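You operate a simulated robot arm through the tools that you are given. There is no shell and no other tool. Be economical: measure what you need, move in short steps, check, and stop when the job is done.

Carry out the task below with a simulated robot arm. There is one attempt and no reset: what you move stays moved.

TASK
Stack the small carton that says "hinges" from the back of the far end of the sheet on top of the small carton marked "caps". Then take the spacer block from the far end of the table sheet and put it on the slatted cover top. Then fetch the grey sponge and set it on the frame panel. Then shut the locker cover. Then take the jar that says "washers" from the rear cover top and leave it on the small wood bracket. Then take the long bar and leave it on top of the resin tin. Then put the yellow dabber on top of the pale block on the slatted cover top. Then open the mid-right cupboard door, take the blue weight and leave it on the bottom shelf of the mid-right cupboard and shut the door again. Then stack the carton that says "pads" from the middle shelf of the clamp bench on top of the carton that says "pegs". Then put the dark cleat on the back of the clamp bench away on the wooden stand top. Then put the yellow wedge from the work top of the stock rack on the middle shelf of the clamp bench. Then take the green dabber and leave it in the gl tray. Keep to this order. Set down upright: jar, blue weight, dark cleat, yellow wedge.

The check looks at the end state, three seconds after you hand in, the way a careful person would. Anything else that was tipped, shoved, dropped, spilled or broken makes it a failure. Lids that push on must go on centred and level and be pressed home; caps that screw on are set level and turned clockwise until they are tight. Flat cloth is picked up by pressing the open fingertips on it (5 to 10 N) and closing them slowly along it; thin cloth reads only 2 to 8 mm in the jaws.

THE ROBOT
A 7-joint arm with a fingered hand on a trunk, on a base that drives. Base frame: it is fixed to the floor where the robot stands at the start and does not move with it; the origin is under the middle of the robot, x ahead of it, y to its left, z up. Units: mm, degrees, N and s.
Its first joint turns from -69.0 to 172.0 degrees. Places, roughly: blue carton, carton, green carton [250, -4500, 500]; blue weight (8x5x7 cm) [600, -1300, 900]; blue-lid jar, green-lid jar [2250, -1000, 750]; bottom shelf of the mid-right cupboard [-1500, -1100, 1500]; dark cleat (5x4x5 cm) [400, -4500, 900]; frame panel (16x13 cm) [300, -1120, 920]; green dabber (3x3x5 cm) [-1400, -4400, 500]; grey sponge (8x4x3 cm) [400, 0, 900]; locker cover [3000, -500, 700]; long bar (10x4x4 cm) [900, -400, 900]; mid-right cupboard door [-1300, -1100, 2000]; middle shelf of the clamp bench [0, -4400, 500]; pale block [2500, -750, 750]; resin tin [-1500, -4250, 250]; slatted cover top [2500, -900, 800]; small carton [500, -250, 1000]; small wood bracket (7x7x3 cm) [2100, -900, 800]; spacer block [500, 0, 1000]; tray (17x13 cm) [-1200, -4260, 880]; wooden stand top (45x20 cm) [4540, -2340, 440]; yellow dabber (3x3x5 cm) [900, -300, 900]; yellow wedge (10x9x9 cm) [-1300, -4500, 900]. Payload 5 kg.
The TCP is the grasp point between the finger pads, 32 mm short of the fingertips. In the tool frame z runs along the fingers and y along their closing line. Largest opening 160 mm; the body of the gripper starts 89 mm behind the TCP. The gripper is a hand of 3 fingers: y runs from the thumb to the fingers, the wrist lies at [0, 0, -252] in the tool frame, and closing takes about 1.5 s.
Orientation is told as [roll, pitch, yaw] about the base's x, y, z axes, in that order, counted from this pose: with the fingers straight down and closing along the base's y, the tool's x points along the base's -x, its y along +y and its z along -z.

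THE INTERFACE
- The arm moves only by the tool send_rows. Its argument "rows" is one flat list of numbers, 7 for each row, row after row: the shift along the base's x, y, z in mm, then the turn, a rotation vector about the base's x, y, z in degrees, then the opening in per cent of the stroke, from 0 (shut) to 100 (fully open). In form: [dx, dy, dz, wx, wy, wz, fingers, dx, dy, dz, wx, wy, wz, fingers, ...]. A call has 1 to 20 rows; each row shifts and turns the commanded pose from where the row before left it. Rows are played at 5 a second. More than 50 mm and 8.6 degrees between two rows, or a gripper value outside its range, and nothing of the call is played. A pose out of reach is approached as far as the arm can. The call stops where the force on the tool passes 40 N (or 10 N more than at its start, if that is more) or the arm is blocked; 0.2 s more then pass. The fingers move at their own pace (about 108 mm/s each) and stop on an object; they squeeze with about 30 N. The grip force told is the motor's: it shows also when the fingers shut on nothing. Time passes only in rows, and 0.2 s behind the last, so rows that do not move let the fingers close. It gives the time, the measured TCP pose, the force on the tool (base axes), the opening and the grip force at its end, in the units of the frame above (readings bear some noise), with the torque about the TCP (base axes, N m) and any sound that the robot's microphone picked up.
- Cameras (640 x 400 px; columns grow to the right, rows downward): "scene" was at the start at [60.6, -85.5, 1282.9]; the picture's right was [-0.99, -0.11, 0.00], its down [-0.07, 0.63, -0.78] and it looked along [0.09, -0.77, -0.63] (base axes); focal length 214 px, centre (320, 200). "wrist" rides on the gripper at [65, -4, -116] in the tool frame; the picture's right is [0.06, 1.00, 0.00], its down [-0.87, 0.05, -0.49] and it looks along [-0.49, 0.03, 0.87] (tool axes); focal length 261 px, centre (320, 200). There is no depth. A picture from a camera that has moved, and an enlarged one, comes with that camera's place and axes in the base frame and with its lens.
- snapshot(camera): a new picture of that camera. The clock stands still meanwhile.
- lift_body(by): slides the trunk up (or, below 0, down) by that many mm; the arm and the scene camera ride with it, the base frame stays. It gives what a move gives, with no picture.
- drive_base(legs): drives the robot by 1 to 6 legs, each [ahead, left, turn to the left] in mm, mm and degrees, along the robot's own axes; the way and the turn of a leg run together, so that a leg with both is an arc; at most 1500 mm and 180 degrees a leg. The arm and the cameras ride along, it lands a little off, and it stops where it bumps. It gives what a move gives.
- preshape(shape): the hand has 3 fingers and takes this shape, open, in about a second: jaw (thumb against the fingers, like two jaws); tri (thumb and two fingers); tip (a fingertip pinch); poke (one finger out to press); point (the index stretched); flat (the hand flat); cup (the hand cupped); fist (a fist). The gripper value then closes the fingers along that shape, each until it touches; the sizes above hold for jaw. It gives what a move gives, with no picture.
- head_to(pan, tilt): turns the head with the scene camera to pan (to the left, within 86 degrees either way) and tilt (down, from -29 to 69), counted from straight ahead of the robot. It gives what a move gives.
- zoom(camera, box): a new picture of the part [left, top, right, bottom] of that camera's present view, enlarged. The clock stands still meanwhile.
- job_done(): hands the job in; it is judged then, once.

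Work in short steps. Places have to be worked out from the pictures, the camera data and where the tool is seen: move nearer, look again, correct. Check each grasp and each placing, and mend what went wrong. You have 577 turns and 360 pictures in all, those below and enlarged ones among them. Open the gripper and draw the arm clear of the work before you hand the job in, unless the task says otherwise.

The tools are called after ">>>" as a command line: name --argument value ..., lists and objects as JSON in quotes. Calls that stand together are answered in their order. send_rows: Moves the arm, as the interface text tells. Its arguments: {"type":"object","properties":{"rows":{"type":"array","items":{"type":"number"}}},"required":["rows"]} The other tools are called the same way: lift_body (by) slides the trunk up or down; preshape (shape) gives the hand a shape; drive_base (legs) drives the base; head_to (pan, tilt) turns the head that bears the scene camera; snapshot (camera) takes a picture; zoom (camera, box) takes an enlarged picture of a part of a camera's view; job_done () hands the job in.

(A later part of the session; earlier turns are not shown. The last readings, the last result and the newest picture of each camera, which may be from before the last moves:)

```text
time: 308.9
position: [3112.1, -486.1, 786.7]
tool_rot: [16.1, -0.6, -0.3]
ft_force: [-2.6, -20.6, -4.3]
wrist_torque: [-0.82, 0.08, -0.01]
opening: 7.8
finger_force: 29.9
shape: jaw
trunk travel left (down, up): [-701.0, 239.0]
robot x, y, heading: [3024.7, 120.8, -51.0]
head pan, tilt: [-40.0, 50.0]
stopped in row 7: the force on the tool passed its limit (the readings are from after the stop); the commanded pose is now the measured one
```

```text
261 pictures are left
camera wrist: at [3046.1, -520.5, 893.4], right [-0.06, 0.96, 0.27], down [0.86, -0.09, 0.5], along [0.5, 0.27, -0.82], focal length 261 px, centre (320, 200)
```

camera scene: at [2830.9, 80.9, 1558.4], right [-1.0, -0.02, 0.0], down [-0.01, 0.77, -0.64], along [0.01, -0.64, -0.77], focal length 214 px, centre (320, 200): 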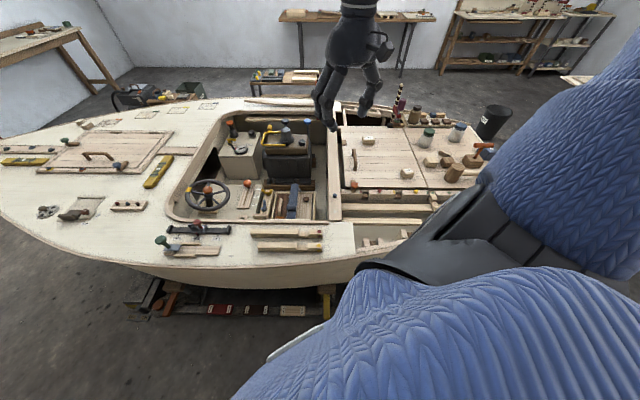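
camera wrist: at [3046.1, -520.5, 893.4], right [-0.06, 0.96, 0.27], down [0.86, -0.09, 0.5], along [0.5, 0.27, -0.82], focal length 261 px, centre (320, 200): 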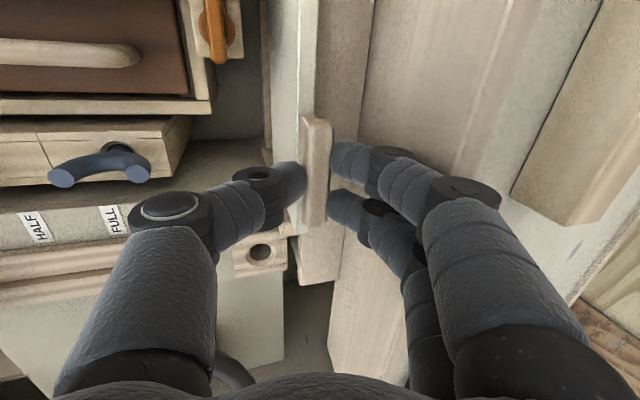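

Stiff both ways in y. I test along x (sliding) gently both ways.

>>> send_rows --rows '[0, -6, 0, 0, 0, 0, 0, -4, 0, 0, 0, 0, 0, 0, -4, 0, 0, 0, 0, 0, 0, -4, 0, 0, 0, 0, 0, 0, -4, 0, 0, 0, 0, 0, 0, 0, 0, 0, 0, 0, 0, 0]'

>>> snapshot --camera "wrist"

```text
time: 309.9
position: [3111.1, -488.3, 788.3]
tool_rot: [16.1, -1.4, 0.0]
ft_force: [15.8, 1.1, -3.3]
wrist_torque: [-0.2, -0.28, -0.17]
opening: 6.8
finger_force: 29.7
shape: jaw
trunk travel left (down, up): [-701.0, 239.0]
robot x, y, heading: [3029.2, 120.1, -50.7]
head pan, tilt: [-40.0, 50.0]
stopped in row 4: the force on the tool passed its limit (the readings are from after the stop); the commanded pose is now the measured one
```

```text
260 pictures are left
camera wrist: at [3043.9, -524.5, 894.8], right [-0.07, 0.96, 0.28], down [0.86, -0.08, 0.51], along [0.51, 0.27, -0.82], focal length 261 px, centre (320, 200)
```

wrist: 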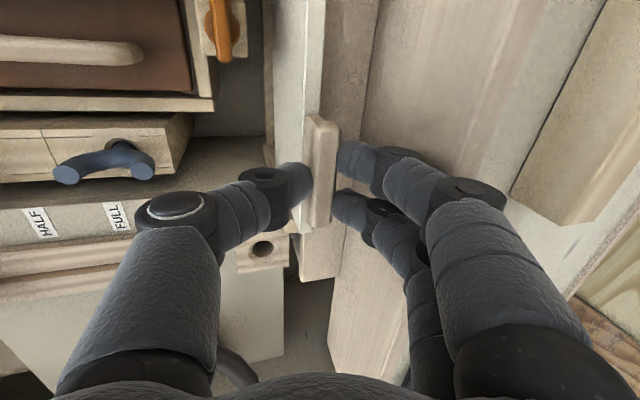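

Blocked in -x too. Test vertical: first down, then up.

>>> send_rows --rows '[1, 0, -3, 0, 0, 0, 0, 0, 0, -3, 0, 0, 0, 0, 0, 0, -3, 0, 0, 0, 0, 0, 0, 0, 0, 0, 0, 0]'

>>> send_rows --rows '[0, 0, 3, 0, 0, 0, 0, 0, 0, 3, 0, 0, 0, 0, 0, 0, 3, 0, 0, 0, 0, 0, 0, 3, 0, 0, 0, 0, 0, 0, 3, 0, 0, 0, 0, 0, 0, 0, 0, 0, 0, 0]'

```text
time: 310.9
position: [3111.1, -488.0, 778.5]
tool_rot: [16.1, -1.2, 0.0]
ft_force: [15.7, 0.0, 1.9]
wrist_torque: [-0.21, -0.24, -0.18]
opening: 6.9
finger_force: 29.4
shape: jaw
trunk travel left (down, up): [-701.0, 239.0]
robot x, y, heading: [3029.2, 118.8, -50.7]
head pan, tilt: [-40.0, 50.0]
```

```text
time: 312.3
position: [3110.8, -490.0, 792.9]
tool_rot: [16.1, -1.1, -0.1]
ft_force: [23.8, -4.2, -3.9]
wrist_torque: [-0.33, -0.48, -0.24]
opening: 6.6
finger_force: 29.8
shape: jaw
trunk travel left (down, up): [-701.0, 239.0]
robot x, y, heading: [3026.0, 120.3, -51.0]
head pan, tilt: [-40.0, 50.0]
```

Vertical motion was easy. I take a picture to see whether the panel moved with the hand.

>>> snapshot --camera "wrist"

>>> snapshot --camera "scene"

```text
259 pictures are left
camera wrist: at [3044.0, -524.5, 900.2], right [-0.07, 0.96, 0.28], down [0.86, -0.09, 0.51], along [0.51, 0.27, -0.82], focal length 261 px, centre (320, 200)
```

wrist: 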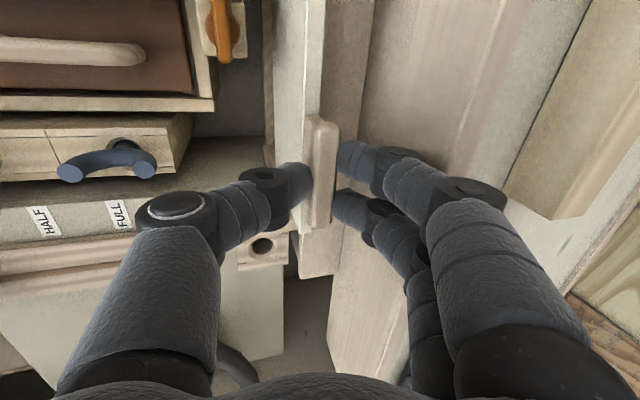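

```text
258 pictures are left
camera scene: at [3061.0, 1.8, 1518.2], right [-1.0, 0.02, 0.0], down [0.01, 0.77, -0.64], along [-0.01, -0.64, -0.77], focal length 214 px, centre (320, 200)
```

scene: 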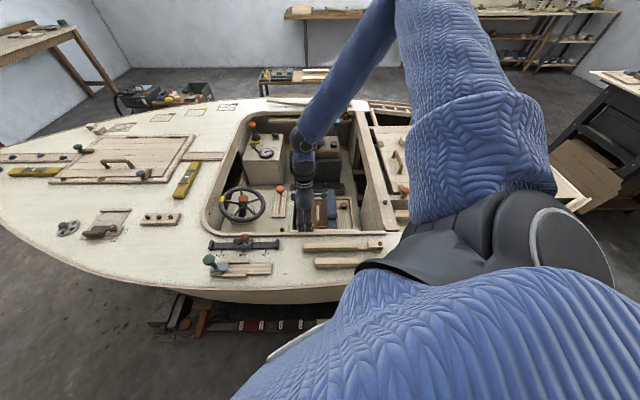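

I test by raising 24 mm: if the panel is fixed the fingers will slip off and close.

>>> send_rows --rows '[2, 0, 4, 0, 0, 0, 0, 0, 0, 4, 0, 0, 0, 0, 0, 0, 4, 0, 0, 0, 0, 0, 0, 4, 0, 0, 0, 0, 0, 0, 4, 0, 0, 0, 0, 0, 0, 4, 0, 0, 0, 0, 0, 0, 0, 0, 0, 0, 0]'

>>> snapshot --camera "wrist"

```text
time: 313.9
position: [3112.1, -488.2, 818.0]
tool_rot: [16.2, -1.1, -0.1]
ft_force: [10.1, -4.1, -2.8]
wrist_torque: [-0.34, -0.16, -0.14]
opening: 7.0
finger_force: 30.3
shape: jaw
trunk travel left (down, up): [-701.0, 239.0]
robot x, y, heading: [3028.6, 120.2, -50.7]
head pan, tilt: [-40.0, 50.0]
```

```text
257 pictures are left
camera wrist: at [3044.6, -524.6, 924.4], right [-0.07, 0.96, 0.28], down [0.86, -0.09, 0.5], along [0.51, 0.27, -0.82], focal length 261 px, centre (320, 200)
```

wrist: 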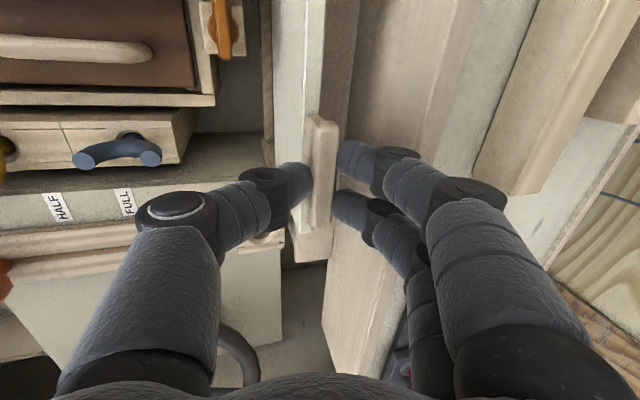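

The panel slides vertically with the hand – it's a vertical sliding cover. I push it down.

>>> send_rows --rows '[0, 0, -8, 0, 0, 0, 0, 0, 0, -8, 0, 0, 0, 0, 0, 0, -8, 0, 0, 0, 0, 0, 0, -8, 0, 0, 0, 0, 0, 0, -8, 0, 0, 0, 0, 0, 0, -8, 0, 0, 0, 0, 0, 0, 0, 0, 0, 0, 0]'

>>> snapshot --camera "wrist"

```text
time: 315.5
position: [3110.7, -488.2, 770.0]
tool_rot: [16.3, -1.2, -0.1]
ft_force: [3.7, -2.8, -4.7]
wrist_torque: [-0.31, -0.07, -0.07]
opening: 6.9
finger_force: 30.0
shape: jaw
trunk travel left (down, up): [-701.0, 239.0]
robot x, y, heading: [3030.6, 117.9, -50.9]
head pan, tilt: [-40.0, 50.0]
```

```text
256 pictures are left
camera wrist: at [3044.7, -524.7, 876.7], right [-0.07, 0.96, 0.28], down [0.86, -0.09, 0.5], along [0.51, 0.27, -0.82], focal length 261 px, centre (320, 200)
```

wrist: 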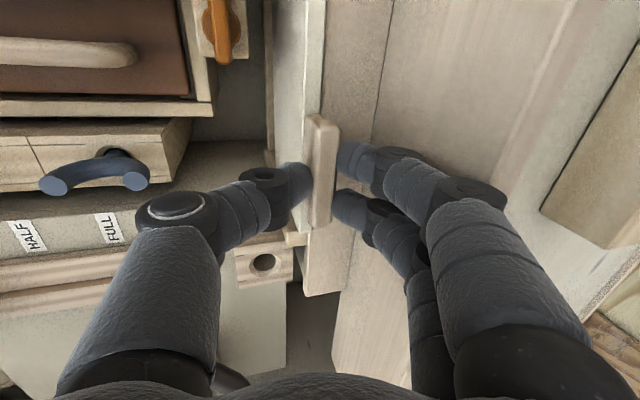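

Continue down in steps.

>>> send_rows --rows '[0, 0, -6, 0, 0, 0, 0, 0, 0, -6, 0, 0, 0, 0, 0, 0, -6, 0, 0, 0, 0, 0, 0, -6, 0, 0, 0, 0, 0, 0, -6, 0, 0, 0, 0, 0, 0, 0, 0, 0, 0, 0]'

>>> snapshot --camera "wrist"

```text
time: 316.9
position: [3112.0, -487.8, 740.4]
tool_rot: [15.9, -1.3, -0.1]
ft_force: [-3.9, -9.9, 29.0]
wrist_torque: [0.28, 0.42, 0.0]
opening: 8.2
finger_force: 30.3
shape: jaw
trunk travel left (down, up): [-701.0, 239.0]
robot x, y, heading: [3027.4, 119.4, -50.9]
head pan, tilt: [-40.0, 50.0]
```

```text
255 pictures are left
camera wrist: at [3044.7, -524.1, 848.0], right [-0.07, 0.96, 0.27], down [0.86, -0.09, 0.51], along [0.51, 0.27, -0.82], focal length 261 px, centre (320, 200)
```

wrist: 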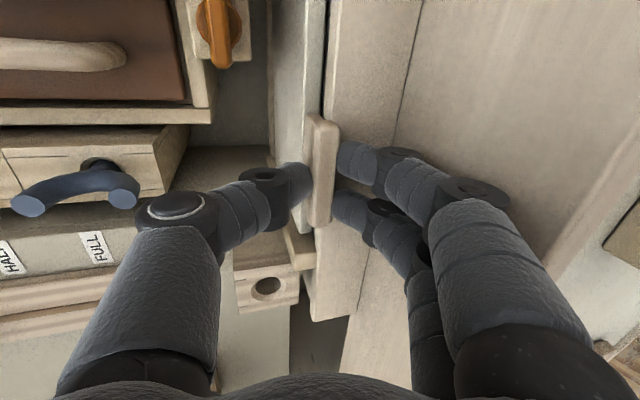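

It met a firm stop right where the panel's top would align with the jamb tops (≈713). I release, rise, and check.

>>> send_rows --rows '[0, 0, 1, 0, 0, 0, 12, 0, 0, 0, 0, 0, 0, 16, 0, 0, 0, 0, 0, 0, 16, 0, 0, 30, 0, 0, 0, 16, 0, 0, 30, 0, 0, 0, 16, 0, 0, 40, 0, 0, 0, 16, 0, -20, 40, 0, 0, 0, 16, 0, -30, 30, 0, 0, 0, 16, 0, 0, 0, 0, 0, 0, 16]'

>>> snapshot --camera "wrist"

```text
time: 318.9
position: [3111.1, -539.4, 910.1]
tool_rot: [16.3, -1.1, -0.1]
ft_force: [-0.8, -0.2, 0.4]
wrist_torque: [0.01, -0.02, 0.0]
opening: 25.5
finger_force: 0.0
shape: jaw
trunk travel left (down, up): [-701.0, 239.0]
robot x, y, heading: [3025.0, 116.2, -50.7]
head pan, tilt: [-40.0, 50.0]
```

```text
254 pictures are left
camera wrist: at [3044.3, -575.0, 1018.3], right [-0.07, 0.96, 0.28], down [0.86, -0.09, 0.5], along [0.51, 0.27, -0.82], focal length 261 px, centre (320, 200)
```

wrist: 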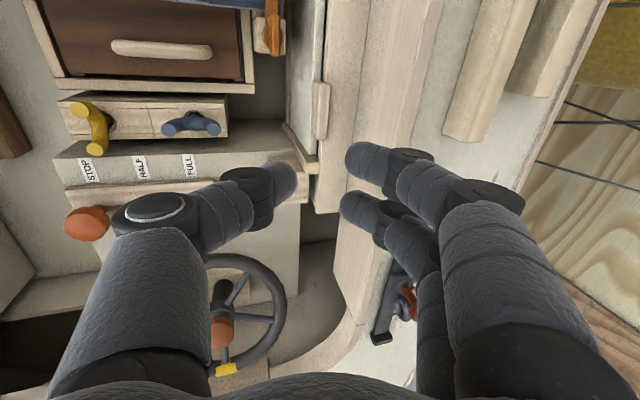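

>>> zoom --camera "wrist" --box '[260, 0, 372, 190]'

```text
2.11 times, centred on (316, 95) of wrist
camera zoom: at [3044.3, -575.0, 1018.3], right [-0.07, 0.96, 0.28], down [0.86, -0.09, 0.5], along [0.51, 0.27, -0.82], focal length 549 px, centre (328, 421)
```

zoom: 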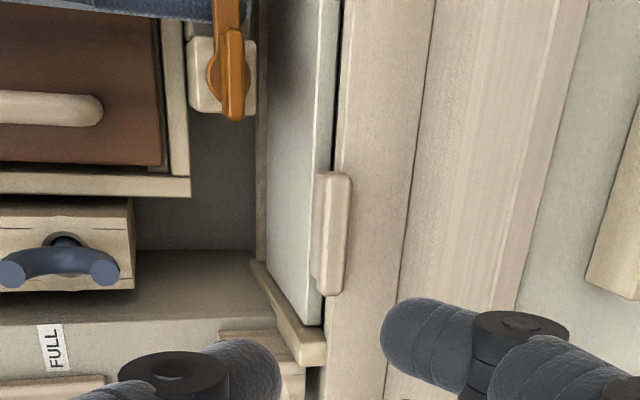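

I press down on the grip with closed fingertips to be sure it's home.

>>> send_rows --rows '[0, 25, 0, 0, 0, 0, 0, -1, 18, -20, 0, 0, 0, 0, 0, 0, -40, 0, 0, 0, 0, 0, 0, -40, 0, 0, 0, 0, 0, 0, -30, 0, 0, 0, 0, 0, 0, 0, 0, 0, 0, 0]'

>>> send_rows --rows '[0, 0, -6, 0, 0, 0, 0, 0, 0, -6, 0, 0, 0, 0, 0, 0, -4, 0, 0, 0, 0, 0, 0, -4, 0, 0, 0, 0, 0, 0, -4, 0, 0, 0, 0, 0, 0, 0, 0, 0, 0, 0]'

>>> snapshot --camera "wrist"

```text
time: 320.3
position: [3111.7, -494.3, 780.8]
tool_rot: [16.2, -1.1, 0.0]
ft_force: [-0.3, 1.1, 0.3]
wrist_torque: [-0.01, -0.01, -0.02]
opening: 0.0
finger_force: 29.9
shape: jaw
trunk travel left (down, up): [-701.0, 239.0]
robot x, y, heading: [3029.8, 118.9, -50.8]
head pan, tilt: [-40.0, 50.0]
```

```text
time: 321.7
position: [3110.0, -495.3, 755.7]
tool_rot: [16.2, -1.1, -0.1]
ft_force: [-1.1, 0.5, -0.3]
wrist_torque: [0.04, -0.01, -0.01]
opening: 0.0
finger_force: 30.1
shape: jaw
trunk travel left (down, up): [-701.0, 239.0]
robot x, y, heading: [3027.3, 123.4, -50.8]
head pan, tilt: [-40.0, 50.0]
```

```text
252 pictures are left
camera wrist: at [3043.7, -530.8, 863.1], right [-0.07, 0.96, 0.28], down [0.86, -0.09, 0.51], along [0.51, 0.27, -0.82], focal length 261 px, centre (320, 200)
```

wrist: 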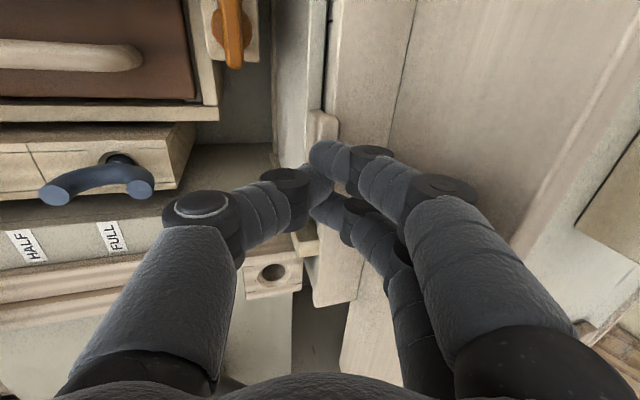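

Fingertips are just above the grip; continue down slowly until contact.

>>> send_rows --rows '[0, 0, -3, 0, 0, 0, 0, 0, 0, -3, 0, 0, 0, 0, 0, 0, -3, 0, 0, 0, 0, 0, 0, -3, 0, 0, 0, 0, 0, 0, -3, 0, 0, 0, 0, 0, 0, -3, 0, 0, 0, 0, 0, 0, -3, 0, 0, 0, 0]'

>>> snapshot --camera "wrist"

```text
time: 323.3
position: [3109.8, -494.7, 737.8]
tool_rot: [16.1, -1.2, -0.1]
ft_force: [0.8, 0.8, 1.9]
wrist_torque: [-0.01, 0.02, -0.01]
opening: 0.0
finger_force: 30.0
shape: jaw
trunk travel left (down, up): [-701.0, 239.0]
robot x, y, heading: [3026.9, 121.3, -50.9]
head pan, tilt: [-40.0, 50.0]
```

```text
251 pictures are left
camera wrist: at [3043.1, -531.2, 845.1], right [-0.07, 0.96, 0.28], down [0.86, -0.09, 0.51], along [0.51, 0.27, -0.82], focal length 261 px, centre (320, 200)
```

wrist: 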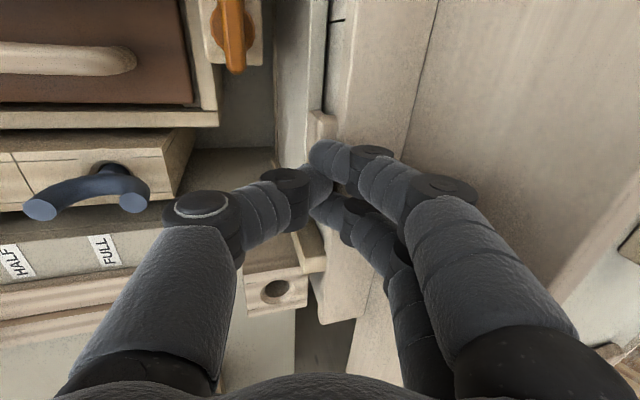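

>>> send_rows --rows '[0, 0, -3, 0, 0, 0, 0, 0, 0, -3, 0, 0, 0, 0, 0, 0, -3, 0, 0, 0, 0, 0, 0, -3, 0, 0, 0, 0, 0, 0, 0, 0, 0, 0, 0]'

>>> snapshot --camera "wrist"

```text
time: 324.5
position: [3107.0, -496.6, 737.4]
tool_rot: [16.1, -1.1, 0.0]
ft_force: [-0.2, -0.5, 1.4]
wrist_torque: [0.04, 0.01, 0.03]
opening: 0.1
finger_force: 29.7
shape: jaw
out of reach, approached as far as the arm can: row 1, 3
trunk travel left (down, up): [-701.0, 239.0]
robot x, y, heading: [3029.2, 119.4, -50.8]
head pan, tilt: [-40.0, 50.0]
```

```text
250 pictures are left
camera wrist: at [3040.9, -532.1, 844.0], right [-0.07, 0.96, 0.28], down [0.86, -0.09, 0.51], along [0.51, 0.27, -0.82], focal length 261 px, centre (320, 200)
```

wrist: 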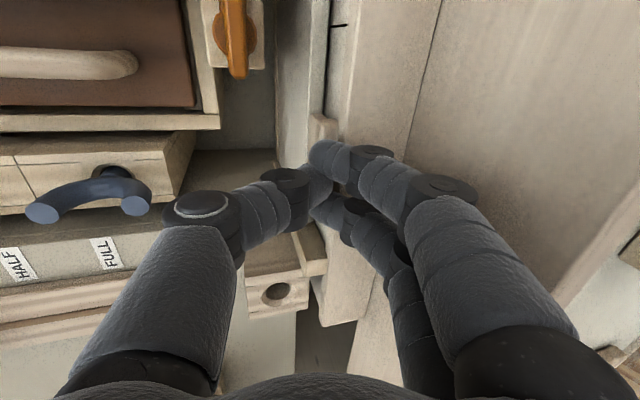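

Arm's low limit; continue with the trunk.

>>> lift_body --by -8

>>> lift_body --by -8

>>> snapshot --camera "wrist"

```text
time: 324.9
position: [3108.1, -495.9, 735.0]
tool_rot: [16.1, -1.2, -0.1]
ft_force: [-3.6, -1.5, 18.9]
wrist_torque: [0.21, 0.33, 0.06]
opening: 0.0
finger_force: 29.8
shape: jaw
trunk travel left (down, up): [-696.0, 244.0]
robot x, y, heading: [3023.4, 116.0, -51.1]
head pan, tilt: [-40.0, 50.0]
stopped: the force on the tool passed its limit (the readings are from after the stop); the commanded pose is now the measured one
```

```text
time: 325.2
position: [3108.3, -496.1, 734.8]
tool_rot: [16.2, -1.2, 0.0]
ft_force: [-4.9, -1.4, 25.4]
wrist_torque: [0.32, 0.48, 0.03]
opening: 0.0
finger_force: 29.7
shape: jaw
trunk travel left (down, up): [-694.0, 246.0]
robot x, y, heading: [3030.2, 120.8, -51.0]
head pan, tilt: [-40.0, 50.0]
stopped: the force on the tool passed its limit (the readings are from after the stop); the commanded pose is now the measured one
```

```text
249 pictures are left
camera wrist: at [3041.2, -532.3, 840.5], right [-0.07, 0.96, 0.28], down [0.86, -0.09, 0.51], along [0.51, 0.27, -0.82], focal length 261 px, centre (320, 200)
```

wrist: 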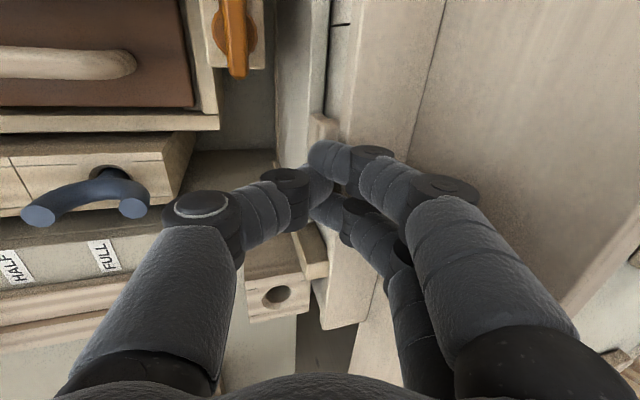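

Firm stop at the same height — the cover is shut. I withdraw, un-tilt and tuck the arm.

>>> send_rows --rows '[0, 0, 30, 0, 0, 0, 0, 0, 0, 40, 0, 0, 0, 0, 0, 0, 45, 0, 0, 0, 10, 0, 0, 48, -8, 0, 0, 30, 0, 0, 48, -8, 0, 0, 50, 0, 0, 48, 0, 0, -8.5, 60, 0, 30, 39, 0, 0, -8.5, 60, 0, 30, 39, 0, 0, -8.5, 60, 0, 0, 48, 0, 0, -8.5, 60, 0, 0, 48, 0, 0, -8.5, 60, 0, 0, 48, 0, 0, -8.5, 60]'

>>> zoom --camera "wrist" --box '[220, 60, 460, 210]'

```text
time: 327.6
position: [3106.8, -435.2, 1215.0]
tool_rot: [0.1, -1.2, -50.9]
ft_force: [-0.3, -0.2, 0.9]
wrist_torque: [-0.02, 0.01, 0.0]
opening: 95.7
finger_force: 0.0
shape: jaw
trunk travel left (down, up): [-694.0, 246.0]
robot x, y, heading: [3028.2, 120.2, -50.6]
head pan, tilt: [-40.0, 50.0]
```

```text
2.67 times, centred on (340, 135) of wrist
camera zoom: at [3061.5, -385.9, 1327.9], right [0.73, 0.68, 0.0], down [0.58, -0.63, 0.51], along [0.35, -0.37, -0.86], focal length 695 px, centre (267, 373)
```

zoom: 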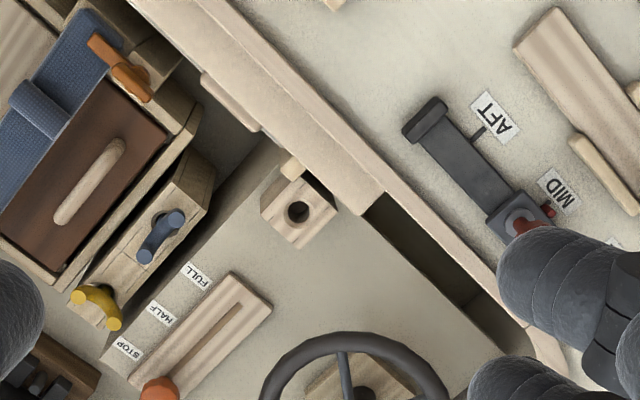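

Now to the stern station for the washers jar.

>>> drive_base --legs '[[-549, -645, 0], [-549, -645, 0], [0, 0, 90.6], [-662, -789, 0]]'

>>> snapshot --camera "scene"

```text
time: 345.0
position: [1908.0, -765.0, 1213.7]
tool_rot: [0.1, -1.2, 41.7]
ft_force: [-0.1, 0.6, 0.1]
wrist_torque: [0.02, -0.01, 0.01]
opening: 95.8
finger_force: 0.0
shape: jaw
trunk travel left (down, up): [-694.0, 246.0]
robot x, y, heading: [1354.0, -868.4, 41.3]
head pan, tilt: [-40.0, 50.0]
```

```text
247 pictures are left
camera scene: at [1472.1, -831.8, 1511.4], right [0.02, -1.0, 0.0], down [-0.77, -0.02, -0.64], along [0.64, 0.02, -0.77], focal length 214 px, centre (320, 200)
```

scene: 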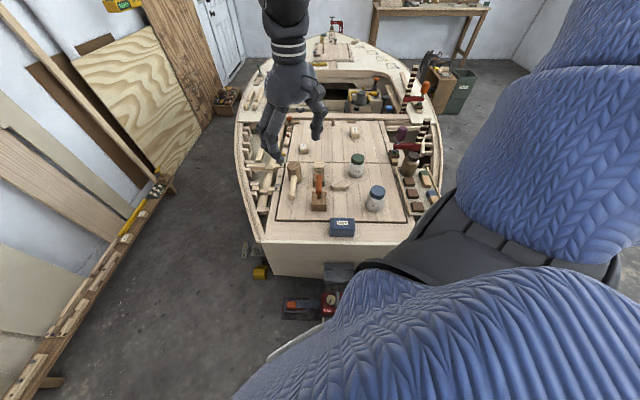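

Move over the washers jar and look.

>>> send_rows --rows '[10, -42, 0, 0, 0, -7, 70, 10, -42, 0, 0, 0, -7, 70, 10, -42, 0, 0, 0, -7, 70, 10, -42, 0, 0, 0, -7, 70, 10, -42, 0, 0, 0, -7, 70, 10, -42, 0, 0, 0, 0, 70, 20, -28, -20, 0, 0, 0, 70, 20, 0, -40, 0, 0, 0, 70, 0, 0, 0, 0, 0, 0, 70]'

>>> snapshot --camera "wrist"

```text
time: 347.0
position: [2009.3, -1045.5, 1154.3]
tool_rot: [0.2, -1.3, 6.5]
ft_force: [0.3, 0.2, 0.0]
wrist_torque: [-0.01, -0.05, 0.02]
opening: 111.8
finger_force: 0.1
shape: jaw
trunk travel left (down, up): [-694.0, 246.0]
robot x, y, heading: [1356.1, -869.0, 41.1]
head pan, tilt: [-40.0, 50.0]
```

```text
246 pictures are left
camera wrist: at [1943.1, -1057.8, 1266.5], right [-0.18, 0.98, 0.0], down [0.85, 0.15, 0.51], along [0.5, 0.09, -0.86], focal length 261 px, centre (320, 200)
```

wrist: 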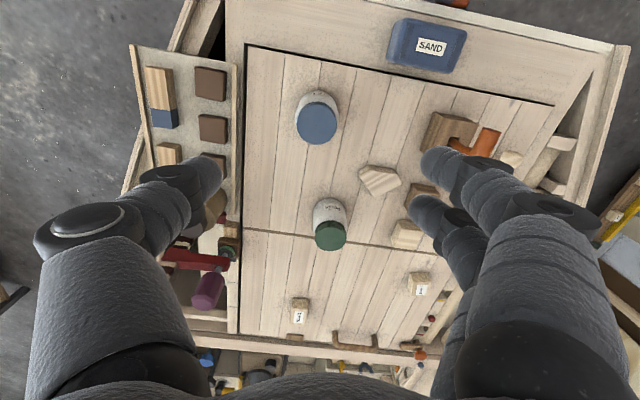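

>>> zoom --camera "wrist" --box '[280, 70, 440, 220]'

```text
2.67 times, centred on (360, 145) of wrist
camera zoom: at [1943.1, -1057.8, 1266.5], right [-0.18, 0.98, 0.0], down [0.85, 0.15, 0.51], along [0.5, 0.09, -0.86], focal length 695 px, centre (213, 347)
```

zoom: 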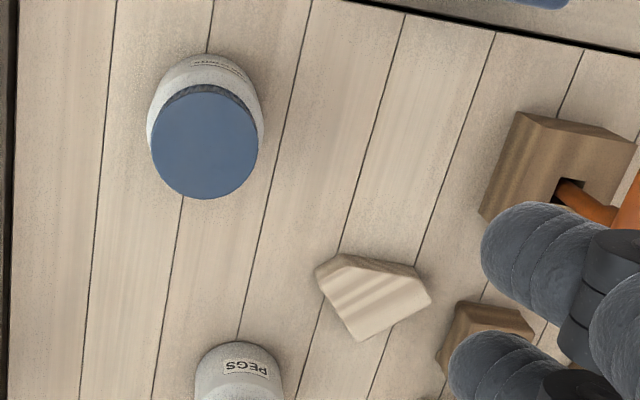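

>>> zoom --camera "wrist" --box '[350, 155, 410, 210]'

```text
7.27 times, centred on (380, 182) of wrist
camera zoom: at [1943.1, -1057.8, 1266.5], right [-0.18, 0.98, 0.0], down [0.85, 0.15, 0.51], along [0.5, 0.09, -0.86], focal length 1896 px, centre (-116, 327)
```

zoom: 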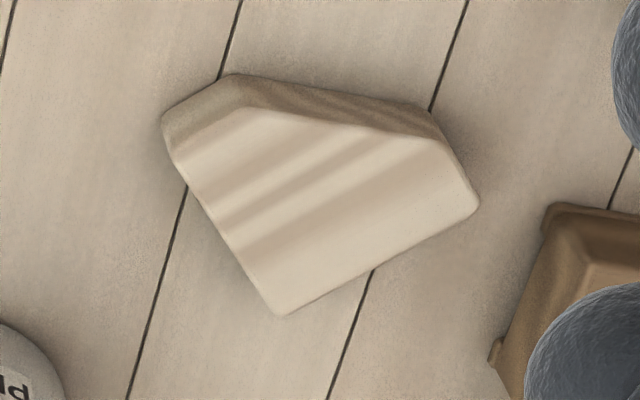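

Jar at ≈(2032,-1047), Ø≈60; bracket centroid ≈(2142,-908), top ≈826. I turn to yaw -35° for finger clearance at the bracket, and descend on the jar.

>>> send_rows --rows '[11, -1, 0, 0, 0, -8.3, 70, 11, -1, 0, 0, 0, -8.3, 70, 0, 0, -30, 0, 0, -8.3, 70, 0, 0, -40, 0, 0, -8.3, 70, 0, 0, -40, 0, 0, -8.3, 70, 0, 0, -40, 0, 0, 0, 70, 0, 0, -40, 0, 0, 0, 70, 0, 0, 0, 0, 0, 0, 70]'

>>> snapshot --camera "wrist"

```text
time: 348.8
position: [2031.0, -1046.4, 963.8]
tool_rot: [0.2, -1.2, -35.1]
ft_force: [-0.1, -0.7, 0.0]
wrist_torque: [0.01, 0.0, -0.02]
opening: 111.9
finger_force: 0.0
shape: jaw
trunk travel left (down, up): [-694.0, 246.0]
robot x, y, heading: [1352.9, -866.6, 41.4]
head pan, tilt: [-40.0, 50.0]
```

```text
243 pictures are left
camera wrist: at [1972.5, -1011.5, 1077.0], right [0.52, 0.85, 0.0], down [0.73, -0.45, 0.51], along [0.44, -0.26, -0.86], focal length 261 px, centre (320, 200)
```

wrist: 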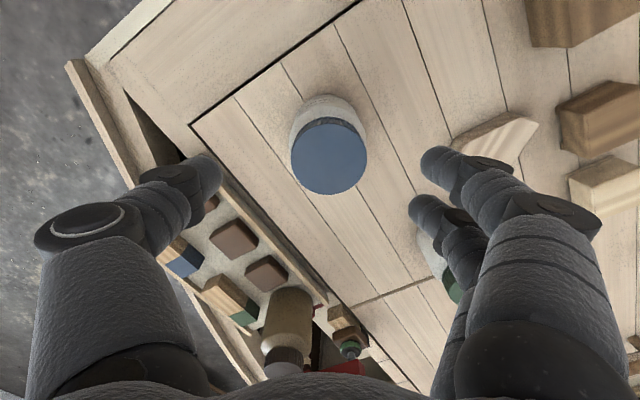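

>>> send_rows --rows '[5, 4, -30, 0, 0, 0, 70, 0, 0, -40, 0, 0, 0, 70, 0, 0, -35, 0, 0, 0, 70, 0, 0, -10, 0, 0, 0, 70, 0, 0, 0, 0, 0, 0, 30, 0, 0, 0, 0, 0, 0, 30, 0, 0, 0, 0, 0, 0, 30, 0, 0, 0, 0, 0, 0, 30]'

>>> snapshot --camera "wrist"

```text
time: 350.6
position: [2034.0, -1042.4, 848.6]
tool_rot: [0.2, -1.2, -34.9]
ft_force: [0.5, -0.3, 0.2]
wrist_torque: [0.01, 0.01, -0.01]
opening: 55.8
finger_force: 30.7
shape: jaw
trunk travel left (down, up): [-694.0, 246.0]
robot x, y, heading: [1357.0, -866.7, 41.3]
head pan, tilt: [-40.0, 50.0]
```

```text
242 pictures are left
camera wrist: at [1977.8, -1007.4, 961.4], right [0.52, 0.85, 0.0], down [0.73, -0.45, 0.51], along [0.44, -0.26, -0.86], focal length 261 px, centre (320, 200)
```

wrist: 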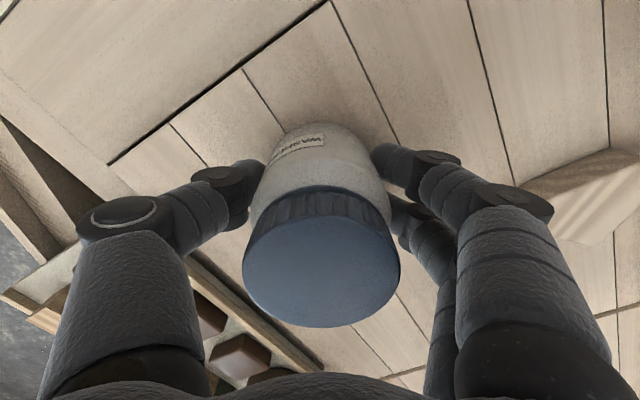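

Jar gripped. Lift 150 and carry it above the bracket.

>>> send_rows --rows '[0, 0, 30, 0, 0, 0, 30, 0, 0, 40, 0, 0, 0, 30, 0, 0, 40, 0, 0, 0, 30, 0, 0, 40, 0, 0, 0, 30, 27, 33, 0, 0, 0, 0, 30, 27, 34, 0, 0, 0, 0, 30, 27, 34, 0, 0, 0, 0, 30, 24, 33, 0, 0, 0, 0, 30, 0, 0, 0, 0, 0, 0, 30]'

>>> snapshot --camera "wrist"

>>> zoom --camera "scene" --box '[250, 110, 442, 230]'

```text
time: 352.6
position: [2141.5, -909.9, 997.5]
tool_rot: [0.0, -1.1, -34.9]
ft_force: [-1.6, -1.9, -5.1]
wrist_torque: [0.06, -0.09, -0.02]
opening: 55.8
finger_force: 30.1
shape: jaw
trunk travel left (down, up): [-694.0, 246.0]
robot x, y, heading: [1354.6, -862.7, 41.3]
head pan, tilt: [-40.0, 50.0]
```

```text
241 pictures are left
camera wrist: at [2083.3, -874.7, 1110.6], right [0.52, 0.85, 0.0], down [0.73, -0.45, 0.51], along [0.43, -0.26, -0.86], focal length 261 px, centre (320, 200)
```

wrist: 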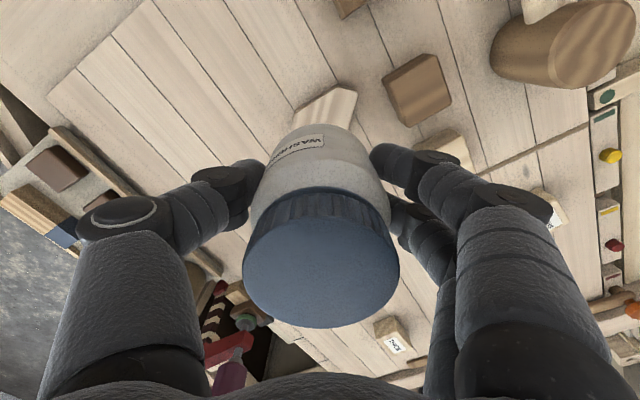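

```text
3.33 times, centred on (346, 170) of scene
camera zoom: at [1473.0, -831.3, 1511.1], right [0.02, -1.0, 0.0], down [-0.77, -0.02, -0.64], along [0.64, 0.01, -0.77], focal length 715 px, centre (233, 300)
```

zoom: 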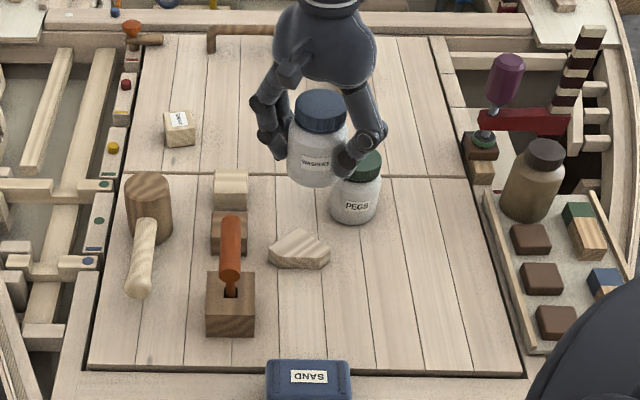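

Lower toward the bracket (expected contact at TCP z≈876).

>>> send_rows --rows '[0, 1, -40, 0, 0, 0, 30, 0, 0, -40, 0, 0, 0, 30, 0, 0, -20, 0, 0, 0, 30, 0, 0, -8, 0, 0, 0, 30, 0, 0, 0, 0, 0, 0, 30]'

>>> zoom --camera "scene" --box '[290, 150, 386, 210]'

>>> snapshot --camera "wrist"

```text
time: 353.8
position: [2139.0, -908.3, 890.5]
tool_rot: [0.1, -1.2, -34.9]
ft_force: [-0.4, 0.1, -2.2]
wrist_torque: [0.0, 0.05, 0.0]
opening: 55.5
finger_force: 29.9
shape: jaw
trunk travel left (down, up): [-694.0, 246.0]
robot x, y, heading: [1356.1, -861.6, 41.2]
head pan, tilt: [-40.0, 50.0]
```

```text
6.67 times, centred on (338, 180) of scene
camera zoom: at [1471.9, -831.4, 1511.4], right [0.02, -1.0, 0.0], down [-0.77, -0.02, -0.64], along [0.64, 0.02, -0.77], focal length 1430 px, centre (200, 333)
```

zoom: 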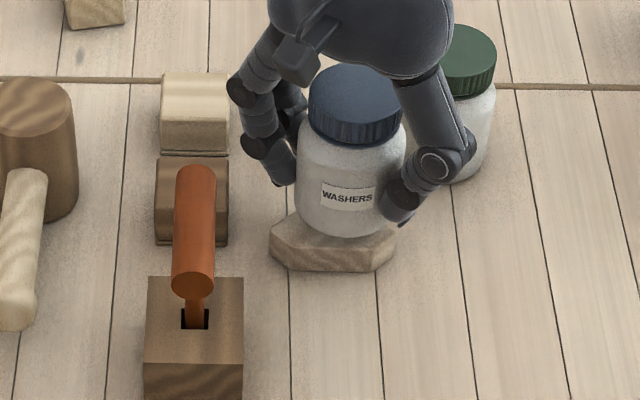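

```text
238 pictures are left
camera wrist: at [2082.2, -873.1, 1003.0], right [0.52, 0.85, 0.0], down [0.73, -0.45, 0.51], along [0.44, -0.26, -0.86], focal length 261 px, centre (320, 200)
```

wrist: 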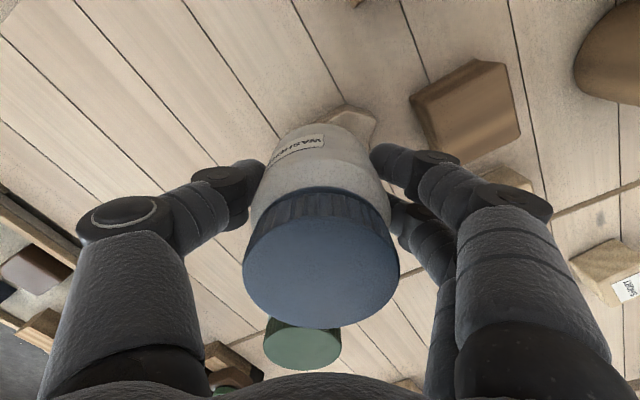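

Scene view shows the jar ~7 mm too far toward -y relative to the bracket. I shift +7 in y and lower to contact.

>>> send_rows --rows '[2, 7, 0, 0, 0, 0, 30, 0, 0, -6, 0, 0, 0, 30, 0, 0, -3, 0, 0, 0, 30, 0, 0, -2, 0, 0, 0, 30, 0, 0, -2, 0, 0, 0, 30, 0, 0, 0, 0, 0, 0, 30]'

>>> zoom --camera "scene" --box '[290, 150, 386, 210]'

```text
time: 355.2
position: [2141.9, -899.9, 877.6]
tool_rot: [0.2, -1.2, -35.0]
ft_force: [0.1, -0.3, -1.1]
wrist_torque: [0.03, 0.02, 0.02]
opening: 55.5
finger_force: 30.4
shape: jaw
trunk travel left (down, up): [-694.0, 246.0]
robot x, y, heading: [1353.6, -865.2, 41.4]
head pan, tilt: [-40.0, 50.0]
```

```text
6.67 times, centred on (338, 180) of scene
camera zoom: at [1472.2, -831.5, 1511.4], right [0.02, -1.0, 0.0], down [-0.77, -0.02, -0.64], along [0.64, 0.02, -0.77], focal length 1430 px, centre (200, 333)
```

zoom: 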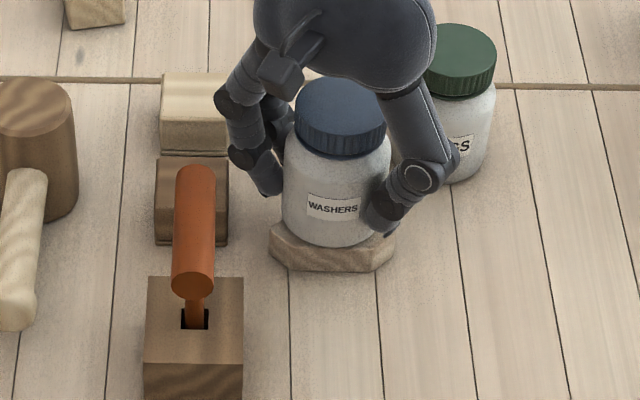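

Centred. Lower to contact.

>>> send_rows --rows '[0, 0, -2, 0, 0, 0, 30, 0, 0, -2, 0, 0, 0, 30, 0, 0, -1.5, 0, 0, 0, 30, 0, 0, -1.5, 0, 0, 0, 30, 0, 0, 0, 0, 0, 0, 30]'

```text
time: 356.4
position: [2142.3, -900.3, 871.8]
tool_rot: [0.2, -1.2, -34.8]
ft_force: [0.5, -0.8, 8.6]
wrist_torque: [-0.05, 0.01, -0.01]
opening: 55.9
finger_force: 29.7
shape: jaw
trunk travel left (down, up): [-694.0, 246.0]
robot x, y, heading: [1356.0, -863.7, 41.3]
head pan, tilt: [-40.0, 50.0]
```

Contact. Release gently and rise straight up.

>>> send_rows --rows '[0, 0, -1, 0, 0, 0, 30, 0, 0, 0, 0, 0, 0, 38, 0, 0, 0, 0, 0, 0, 44, 0, 0, 0, 0, 0, 0, 52, 0, 0, 0, 0, 0, 0, 55, 0, 0, 20, 0, 0, 0, 55, 0, 0, 40, 0, 0, 0, 55, 0, 0, 45, 0, 0, 0, 55, 0, 0, 45, 0, 0, 0, 55, 0, 0, 45, 0, 0, 0, 55]'

>>> zoom --camera "scene" --box '[270, 140, 398, 220]'

```text
time: 358.6
position: [2141.5, -902.5, 1066.4]
tool_rot: [0.2, -1.2, -35.0]
ft_force: [-0.7, 1.1, -0.1]
wrist_torque: [0.0, -0.08, 0.02]
opening: 87.6
finger_force: 0.0
shape: jaw
trunk travel left (down, up): [-694.0, 246.0]
robot x, y, heading: [1354.5, -866.3, 41.4]
head pan, tilt: [-40.0, 50.0]
```

```text
5.00 times, centred on (334, 180) of scene
camera zoom: at [1470.6, -831.5, 1511.4], right [0.02, -1.0, 0.0], down [-0.77, -0.02, -0.64], along [0.64, 0.02, -0.77], focal length 1072 px, centre (250, 300)
```

zoom: 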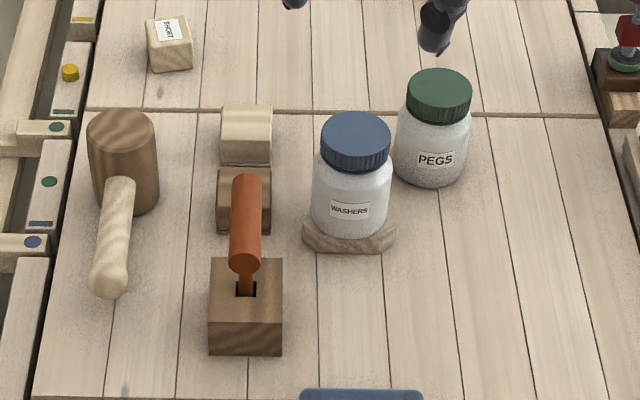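

Jar stands on the bracket. I tuck the arm and turn toward the table's back edge to get the long bar.

>>> send_rows --rows '[0, 0, 45, 0, 0, 0, 55, 0, 0, 45, 0, 0, 0, 55, 0, 0, 45, 0, 0, 8, 55, -30, 0, 35, 0, 0, 8, 55, -45, 0, 10, 0, 0, 8, 55, -45, 0, 10, 0, 0, 8, 55, -45, 0, 10, 0, 0, 8, 55, -45, 0, 0, 0, 0, 8, 55, -30, 0, 0, 0, 0, 8, 55, 0, 0, 0, 0, 0, 8, 55, 0, 0, 0, 0, 0, 8, 55]'

>>> drive_base --legs '[[0, 0, 134]]'

>>> head_to --pan -35 --tilt 45

>>> snapshot --camera "scene"

```text
time: 361.0
position: [1905.3, -882.2, 1258.8]
tool_rot: [0.2, -1.3, 37.3]
ft_force: [0.8, -0.1, 0.6]
wrist_torque: [-0.01, 0.0, 0.01]
opening: 87.7
finger_force: 0.0
shape: jaw
out of reach, approached as far as the arm can: row 9
trunk travel left (down, up): [-694.0, 246.0]
robot x, y, heading: [1357.0, -863.0, 41.3]
head pan, tilt: [-40.0, 50.0]
```

```text
time: 367.1
position: [967.8, -479.7, 1256.8]
tool_rot: [0.1, -1.2, 173.9]
ft_force: [-0.1, 0.4, 0.2]
wrist_torque: [0.03, -0.03, 0.03]
opening: 87.6
finger_force: 0.1
shape: jaw
trunk travel left (down, up): [-694.0, 246.0]
robot x, y, heading: [1356.0, -866.0, 178.4]
head pan, tilt: [-40.0, 50.0]
```

```text
time: 367.7
position: [967.1, -479.7, 1257.9]
tool_rot: [0.2, -1.1, 173.9]
ft_force: [0.3, -0.7, -0.3]
wrist_torque: [0.02, 0.01, -0.01]
opening: 87.8
finger_force: 0.0
shape: jaw
trunk travel left (down, up): [-694.0, 246.0]
robot x, y, heading: [1361.2, -865.3, 178.1]
head pan, tilt: [-35.0, 45.0]
```

```text
235 pictures are left
camera scene: at [1242.0, -815.2, 1518.3], right [0.6, 0.8, 0.0], down [0.57, -0.42, -0.71], along [-0.57, 0.42, -0.71], focal length 214 px, centre (320, 200)
```

scene: 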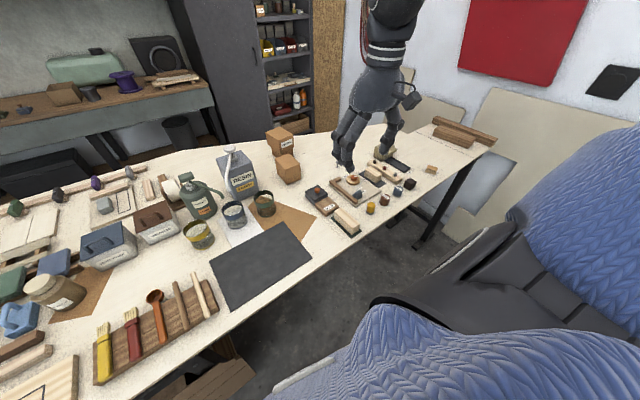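

>>> zoom --camera "scene" --box '[290, 150, 450, 250]'

>>> snapshot --camera "wrist"

```text
4.00 times, centred on (370, 200) of scene
camera zoom: at [1242.0, -815.2, 1518.3], right [0.6, 0.8, 0.0], down [0.57, -0.42, -0.71], along [-0.57, 0.42, -0.71], focal length 858 px, centre (120, 200)
```

zoom: 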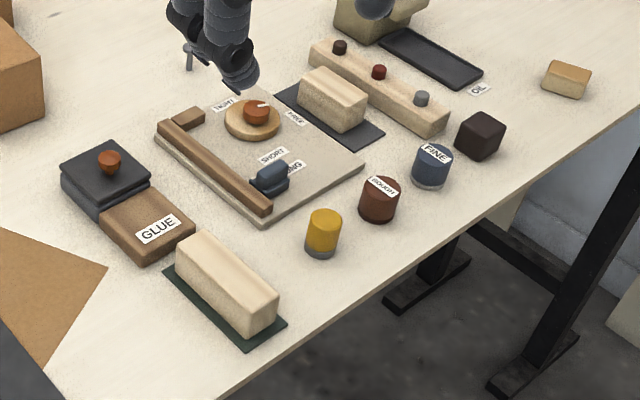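

```text
233 pictures are left
camera wrist: at [1035.5, -482.2, 1370.1], right [-0.04, -1.0, 0.0], down [-0.86, 0.04, 0.51], along [-0.51, 0.02, -0.86], focal length 261 px, centre (320, 200)
```

wrist: 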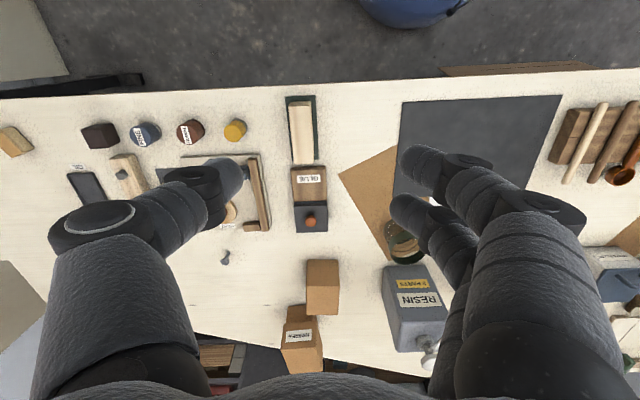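

Long bar on the green pad at ≈(918,-447). I go above it, descend partway and check.

>>> send_rows --rows '[-24, 16, -20, 0, 0, 2, 50, -25, 16, -35, 0, 0, 0, 50, 0, 0, -45, 0, 0, 0, 50, 0, 0, -45, 0, 0, 0, 50, 0, 0, -45, 0, 0, 0, 50, 0, 0, 0, 0, 0, 0, 50]'

>>> snapshot --camera "wrist"

```text
time: 369.1
position: [919.0, -450.0, 1066.1]
tool_rot: [0.3, -1.4, 175.9]
ft_force: [-0.2, -1.0, 0.4]
wrist_torque: [-0.01, 0.03, -0.01]
opening: 80.5
finger_force: 0.0
shape: jaw
trunk travel left (down, up): [-694.0, 246.0]
robot x, y, heading: [1357.2, -868.7, 178.5]
head pan, tilt: [-35.0, 45.0]
```

```text
232 pictures are left
camera wrist: at [987.9, -450.7, 1179.4], right [-0.01, -1.0, 0.0], down [-0.86, 0.01, 0.51], along [-0.51, 0.0, -0.86], focal length 261 px, centre (320, 200)
```

wrist: 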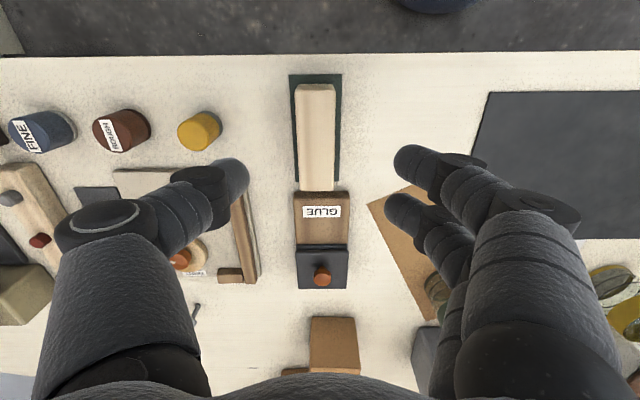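

Aligned. Descend to z≈942 and close.

>>> send_rows --rows '[-4, 1, -40, 0, 0, 0, 50, 0, 0, -40, 0, 0, 0, 50, 0, 0, -35, 0, 0, 0, 50, 0, 0, -9, 0, 0, 0, 50, 0, 0, 0, 0, 0, 0, 15, 0, 0, 0, 0, 0, 0, 15, 0, 0, 0, 0, 0, 0, 15, 0, 0, 0, 0, 0, 0, 15]'

>>> snapshot --camera "wrist"

```text
time: 370.9
position: [914.4, -447.0, 943.0]
tool_rot: [0.2, -1.2, 175.8]
ft_force: [0.0, -0.5, -0.6]
wrist_torque: [0.0, 0.01, -0.05]
opening: 30.0
finger_force: 30.1
shape: jaw
trunk travel left (down, up): [-694.0, 246.0]
robot x, y, heading: [1353.6, -867.4, 178.0]
head pan, tilt: [-35.0, 45.0]
```

```text
231 pictures are left
camera wrist: at [983.1, -447.9, 1055.2], right [-0.01, -1.0, 0.0], down [-0.86, 0.01, 0.51], along [-0.51, 0.0, -0.86], focal length 261 px, centre (320, 200)
```

wrist: 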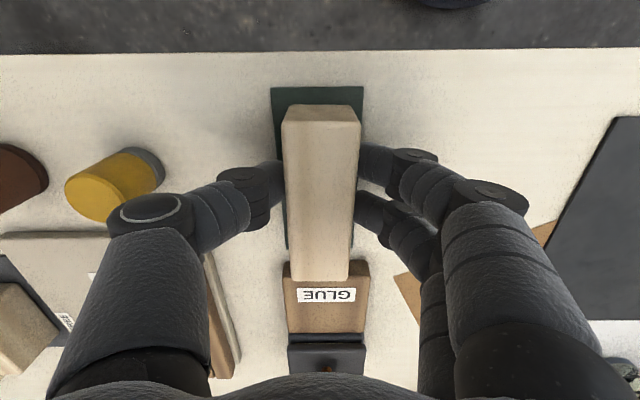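

Bar gripped. I lift it high and drive toward the stock rack area at the far wall.

>>> send_rows --rows '[0, 0, 30, 0, 0, 0, 15, 0, 0, 45, 0, 0, 0, 15, 0, 0, 48, 0, 0, 0, 15, 0, 0, 48, 0, 0, 0, 15, 0, 0, 48, 0, 0, 0, 15, 0, 0, 48, 0, 0, 0, 15, 0, 0, 40, 0, 0, 0, 15]'

>>> drive_base --legs '[[0, 1450, 2], [0, 580, 0], [1400, 0, 0], [1250, 0, 0]]'

>>> head_to --pan 70 --tilt 25

>>> snapshot --camera "scene"

```text
time: 372.5
position: [916.2, -447.8, 1249.9]
tool_rot: [0.1, -1.2, 175.9]
ft_force: [0.1, 0.3, -1.3]
wrist_torque: [0.01, 0.02, 0.01]
opening: 29.8
finger_force: 30.2
shape: jaw
trunk travel left (down, up): [-694.0, 246.0]
robot x, y, heading: [1353.3, -862.1, 178.3]
head pan, tilt: [-35.0, 45.0]
```

```text
time: 393.5
position: [-1426.2, -2379.3, 1253.4]
tool_rot: [-0.6, -1.3, 172.2]
ft_force: [1.3, -1.1, -0.4]
wrist_torque: [0.02, 0.0, -0.01]
opening: 30.0
finger_force: 30.0
shape: jaw
trunk travel left (down, up): [-694.0, 246.0]
robot x, y, heading: [-1030.2, -2822.3, 173.4]
head pan, tilt: [-35.0, 45.0]
stopped in leg 4: the robot was blocked; the commanded pose is now the measured one
```

```text
time: 395.3
position: [-1425.9, -2378.8, 1252.5]
tool_rot: [-0.6, -1.3, 172.0]
ft_force: [0.9, 0.3, -0.7]
wrist_torque: [0.0, -0.02, -0.02]
opening: 29.9
finger_force: 29.3
shape: jaw
trunk travel left (down, up): [-694.0, 246.0]
robot x, y, heading: [-1026.3, -2823.3, 174.0]
head pan, tilt: [70.0, 25.0]
```

```text
230 pictures are left
camera scene: at [-1111.1, -2911.9, 1548.8], right [-0.9, 0.44, 0.01], down [0.18, 0.39, -0.9], along [-0.4, -0.81, -0.43], focal length 214 px, centre (320, 200)
```

scene: 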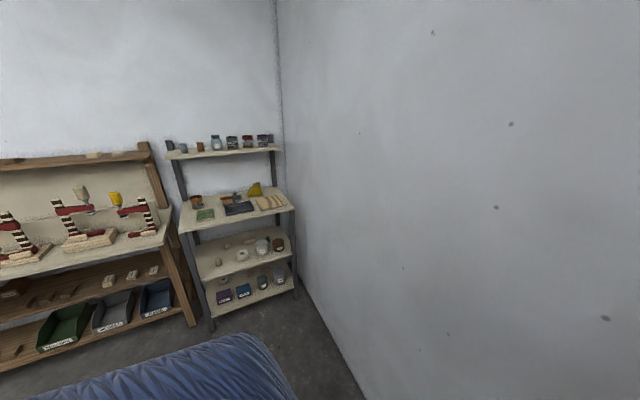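

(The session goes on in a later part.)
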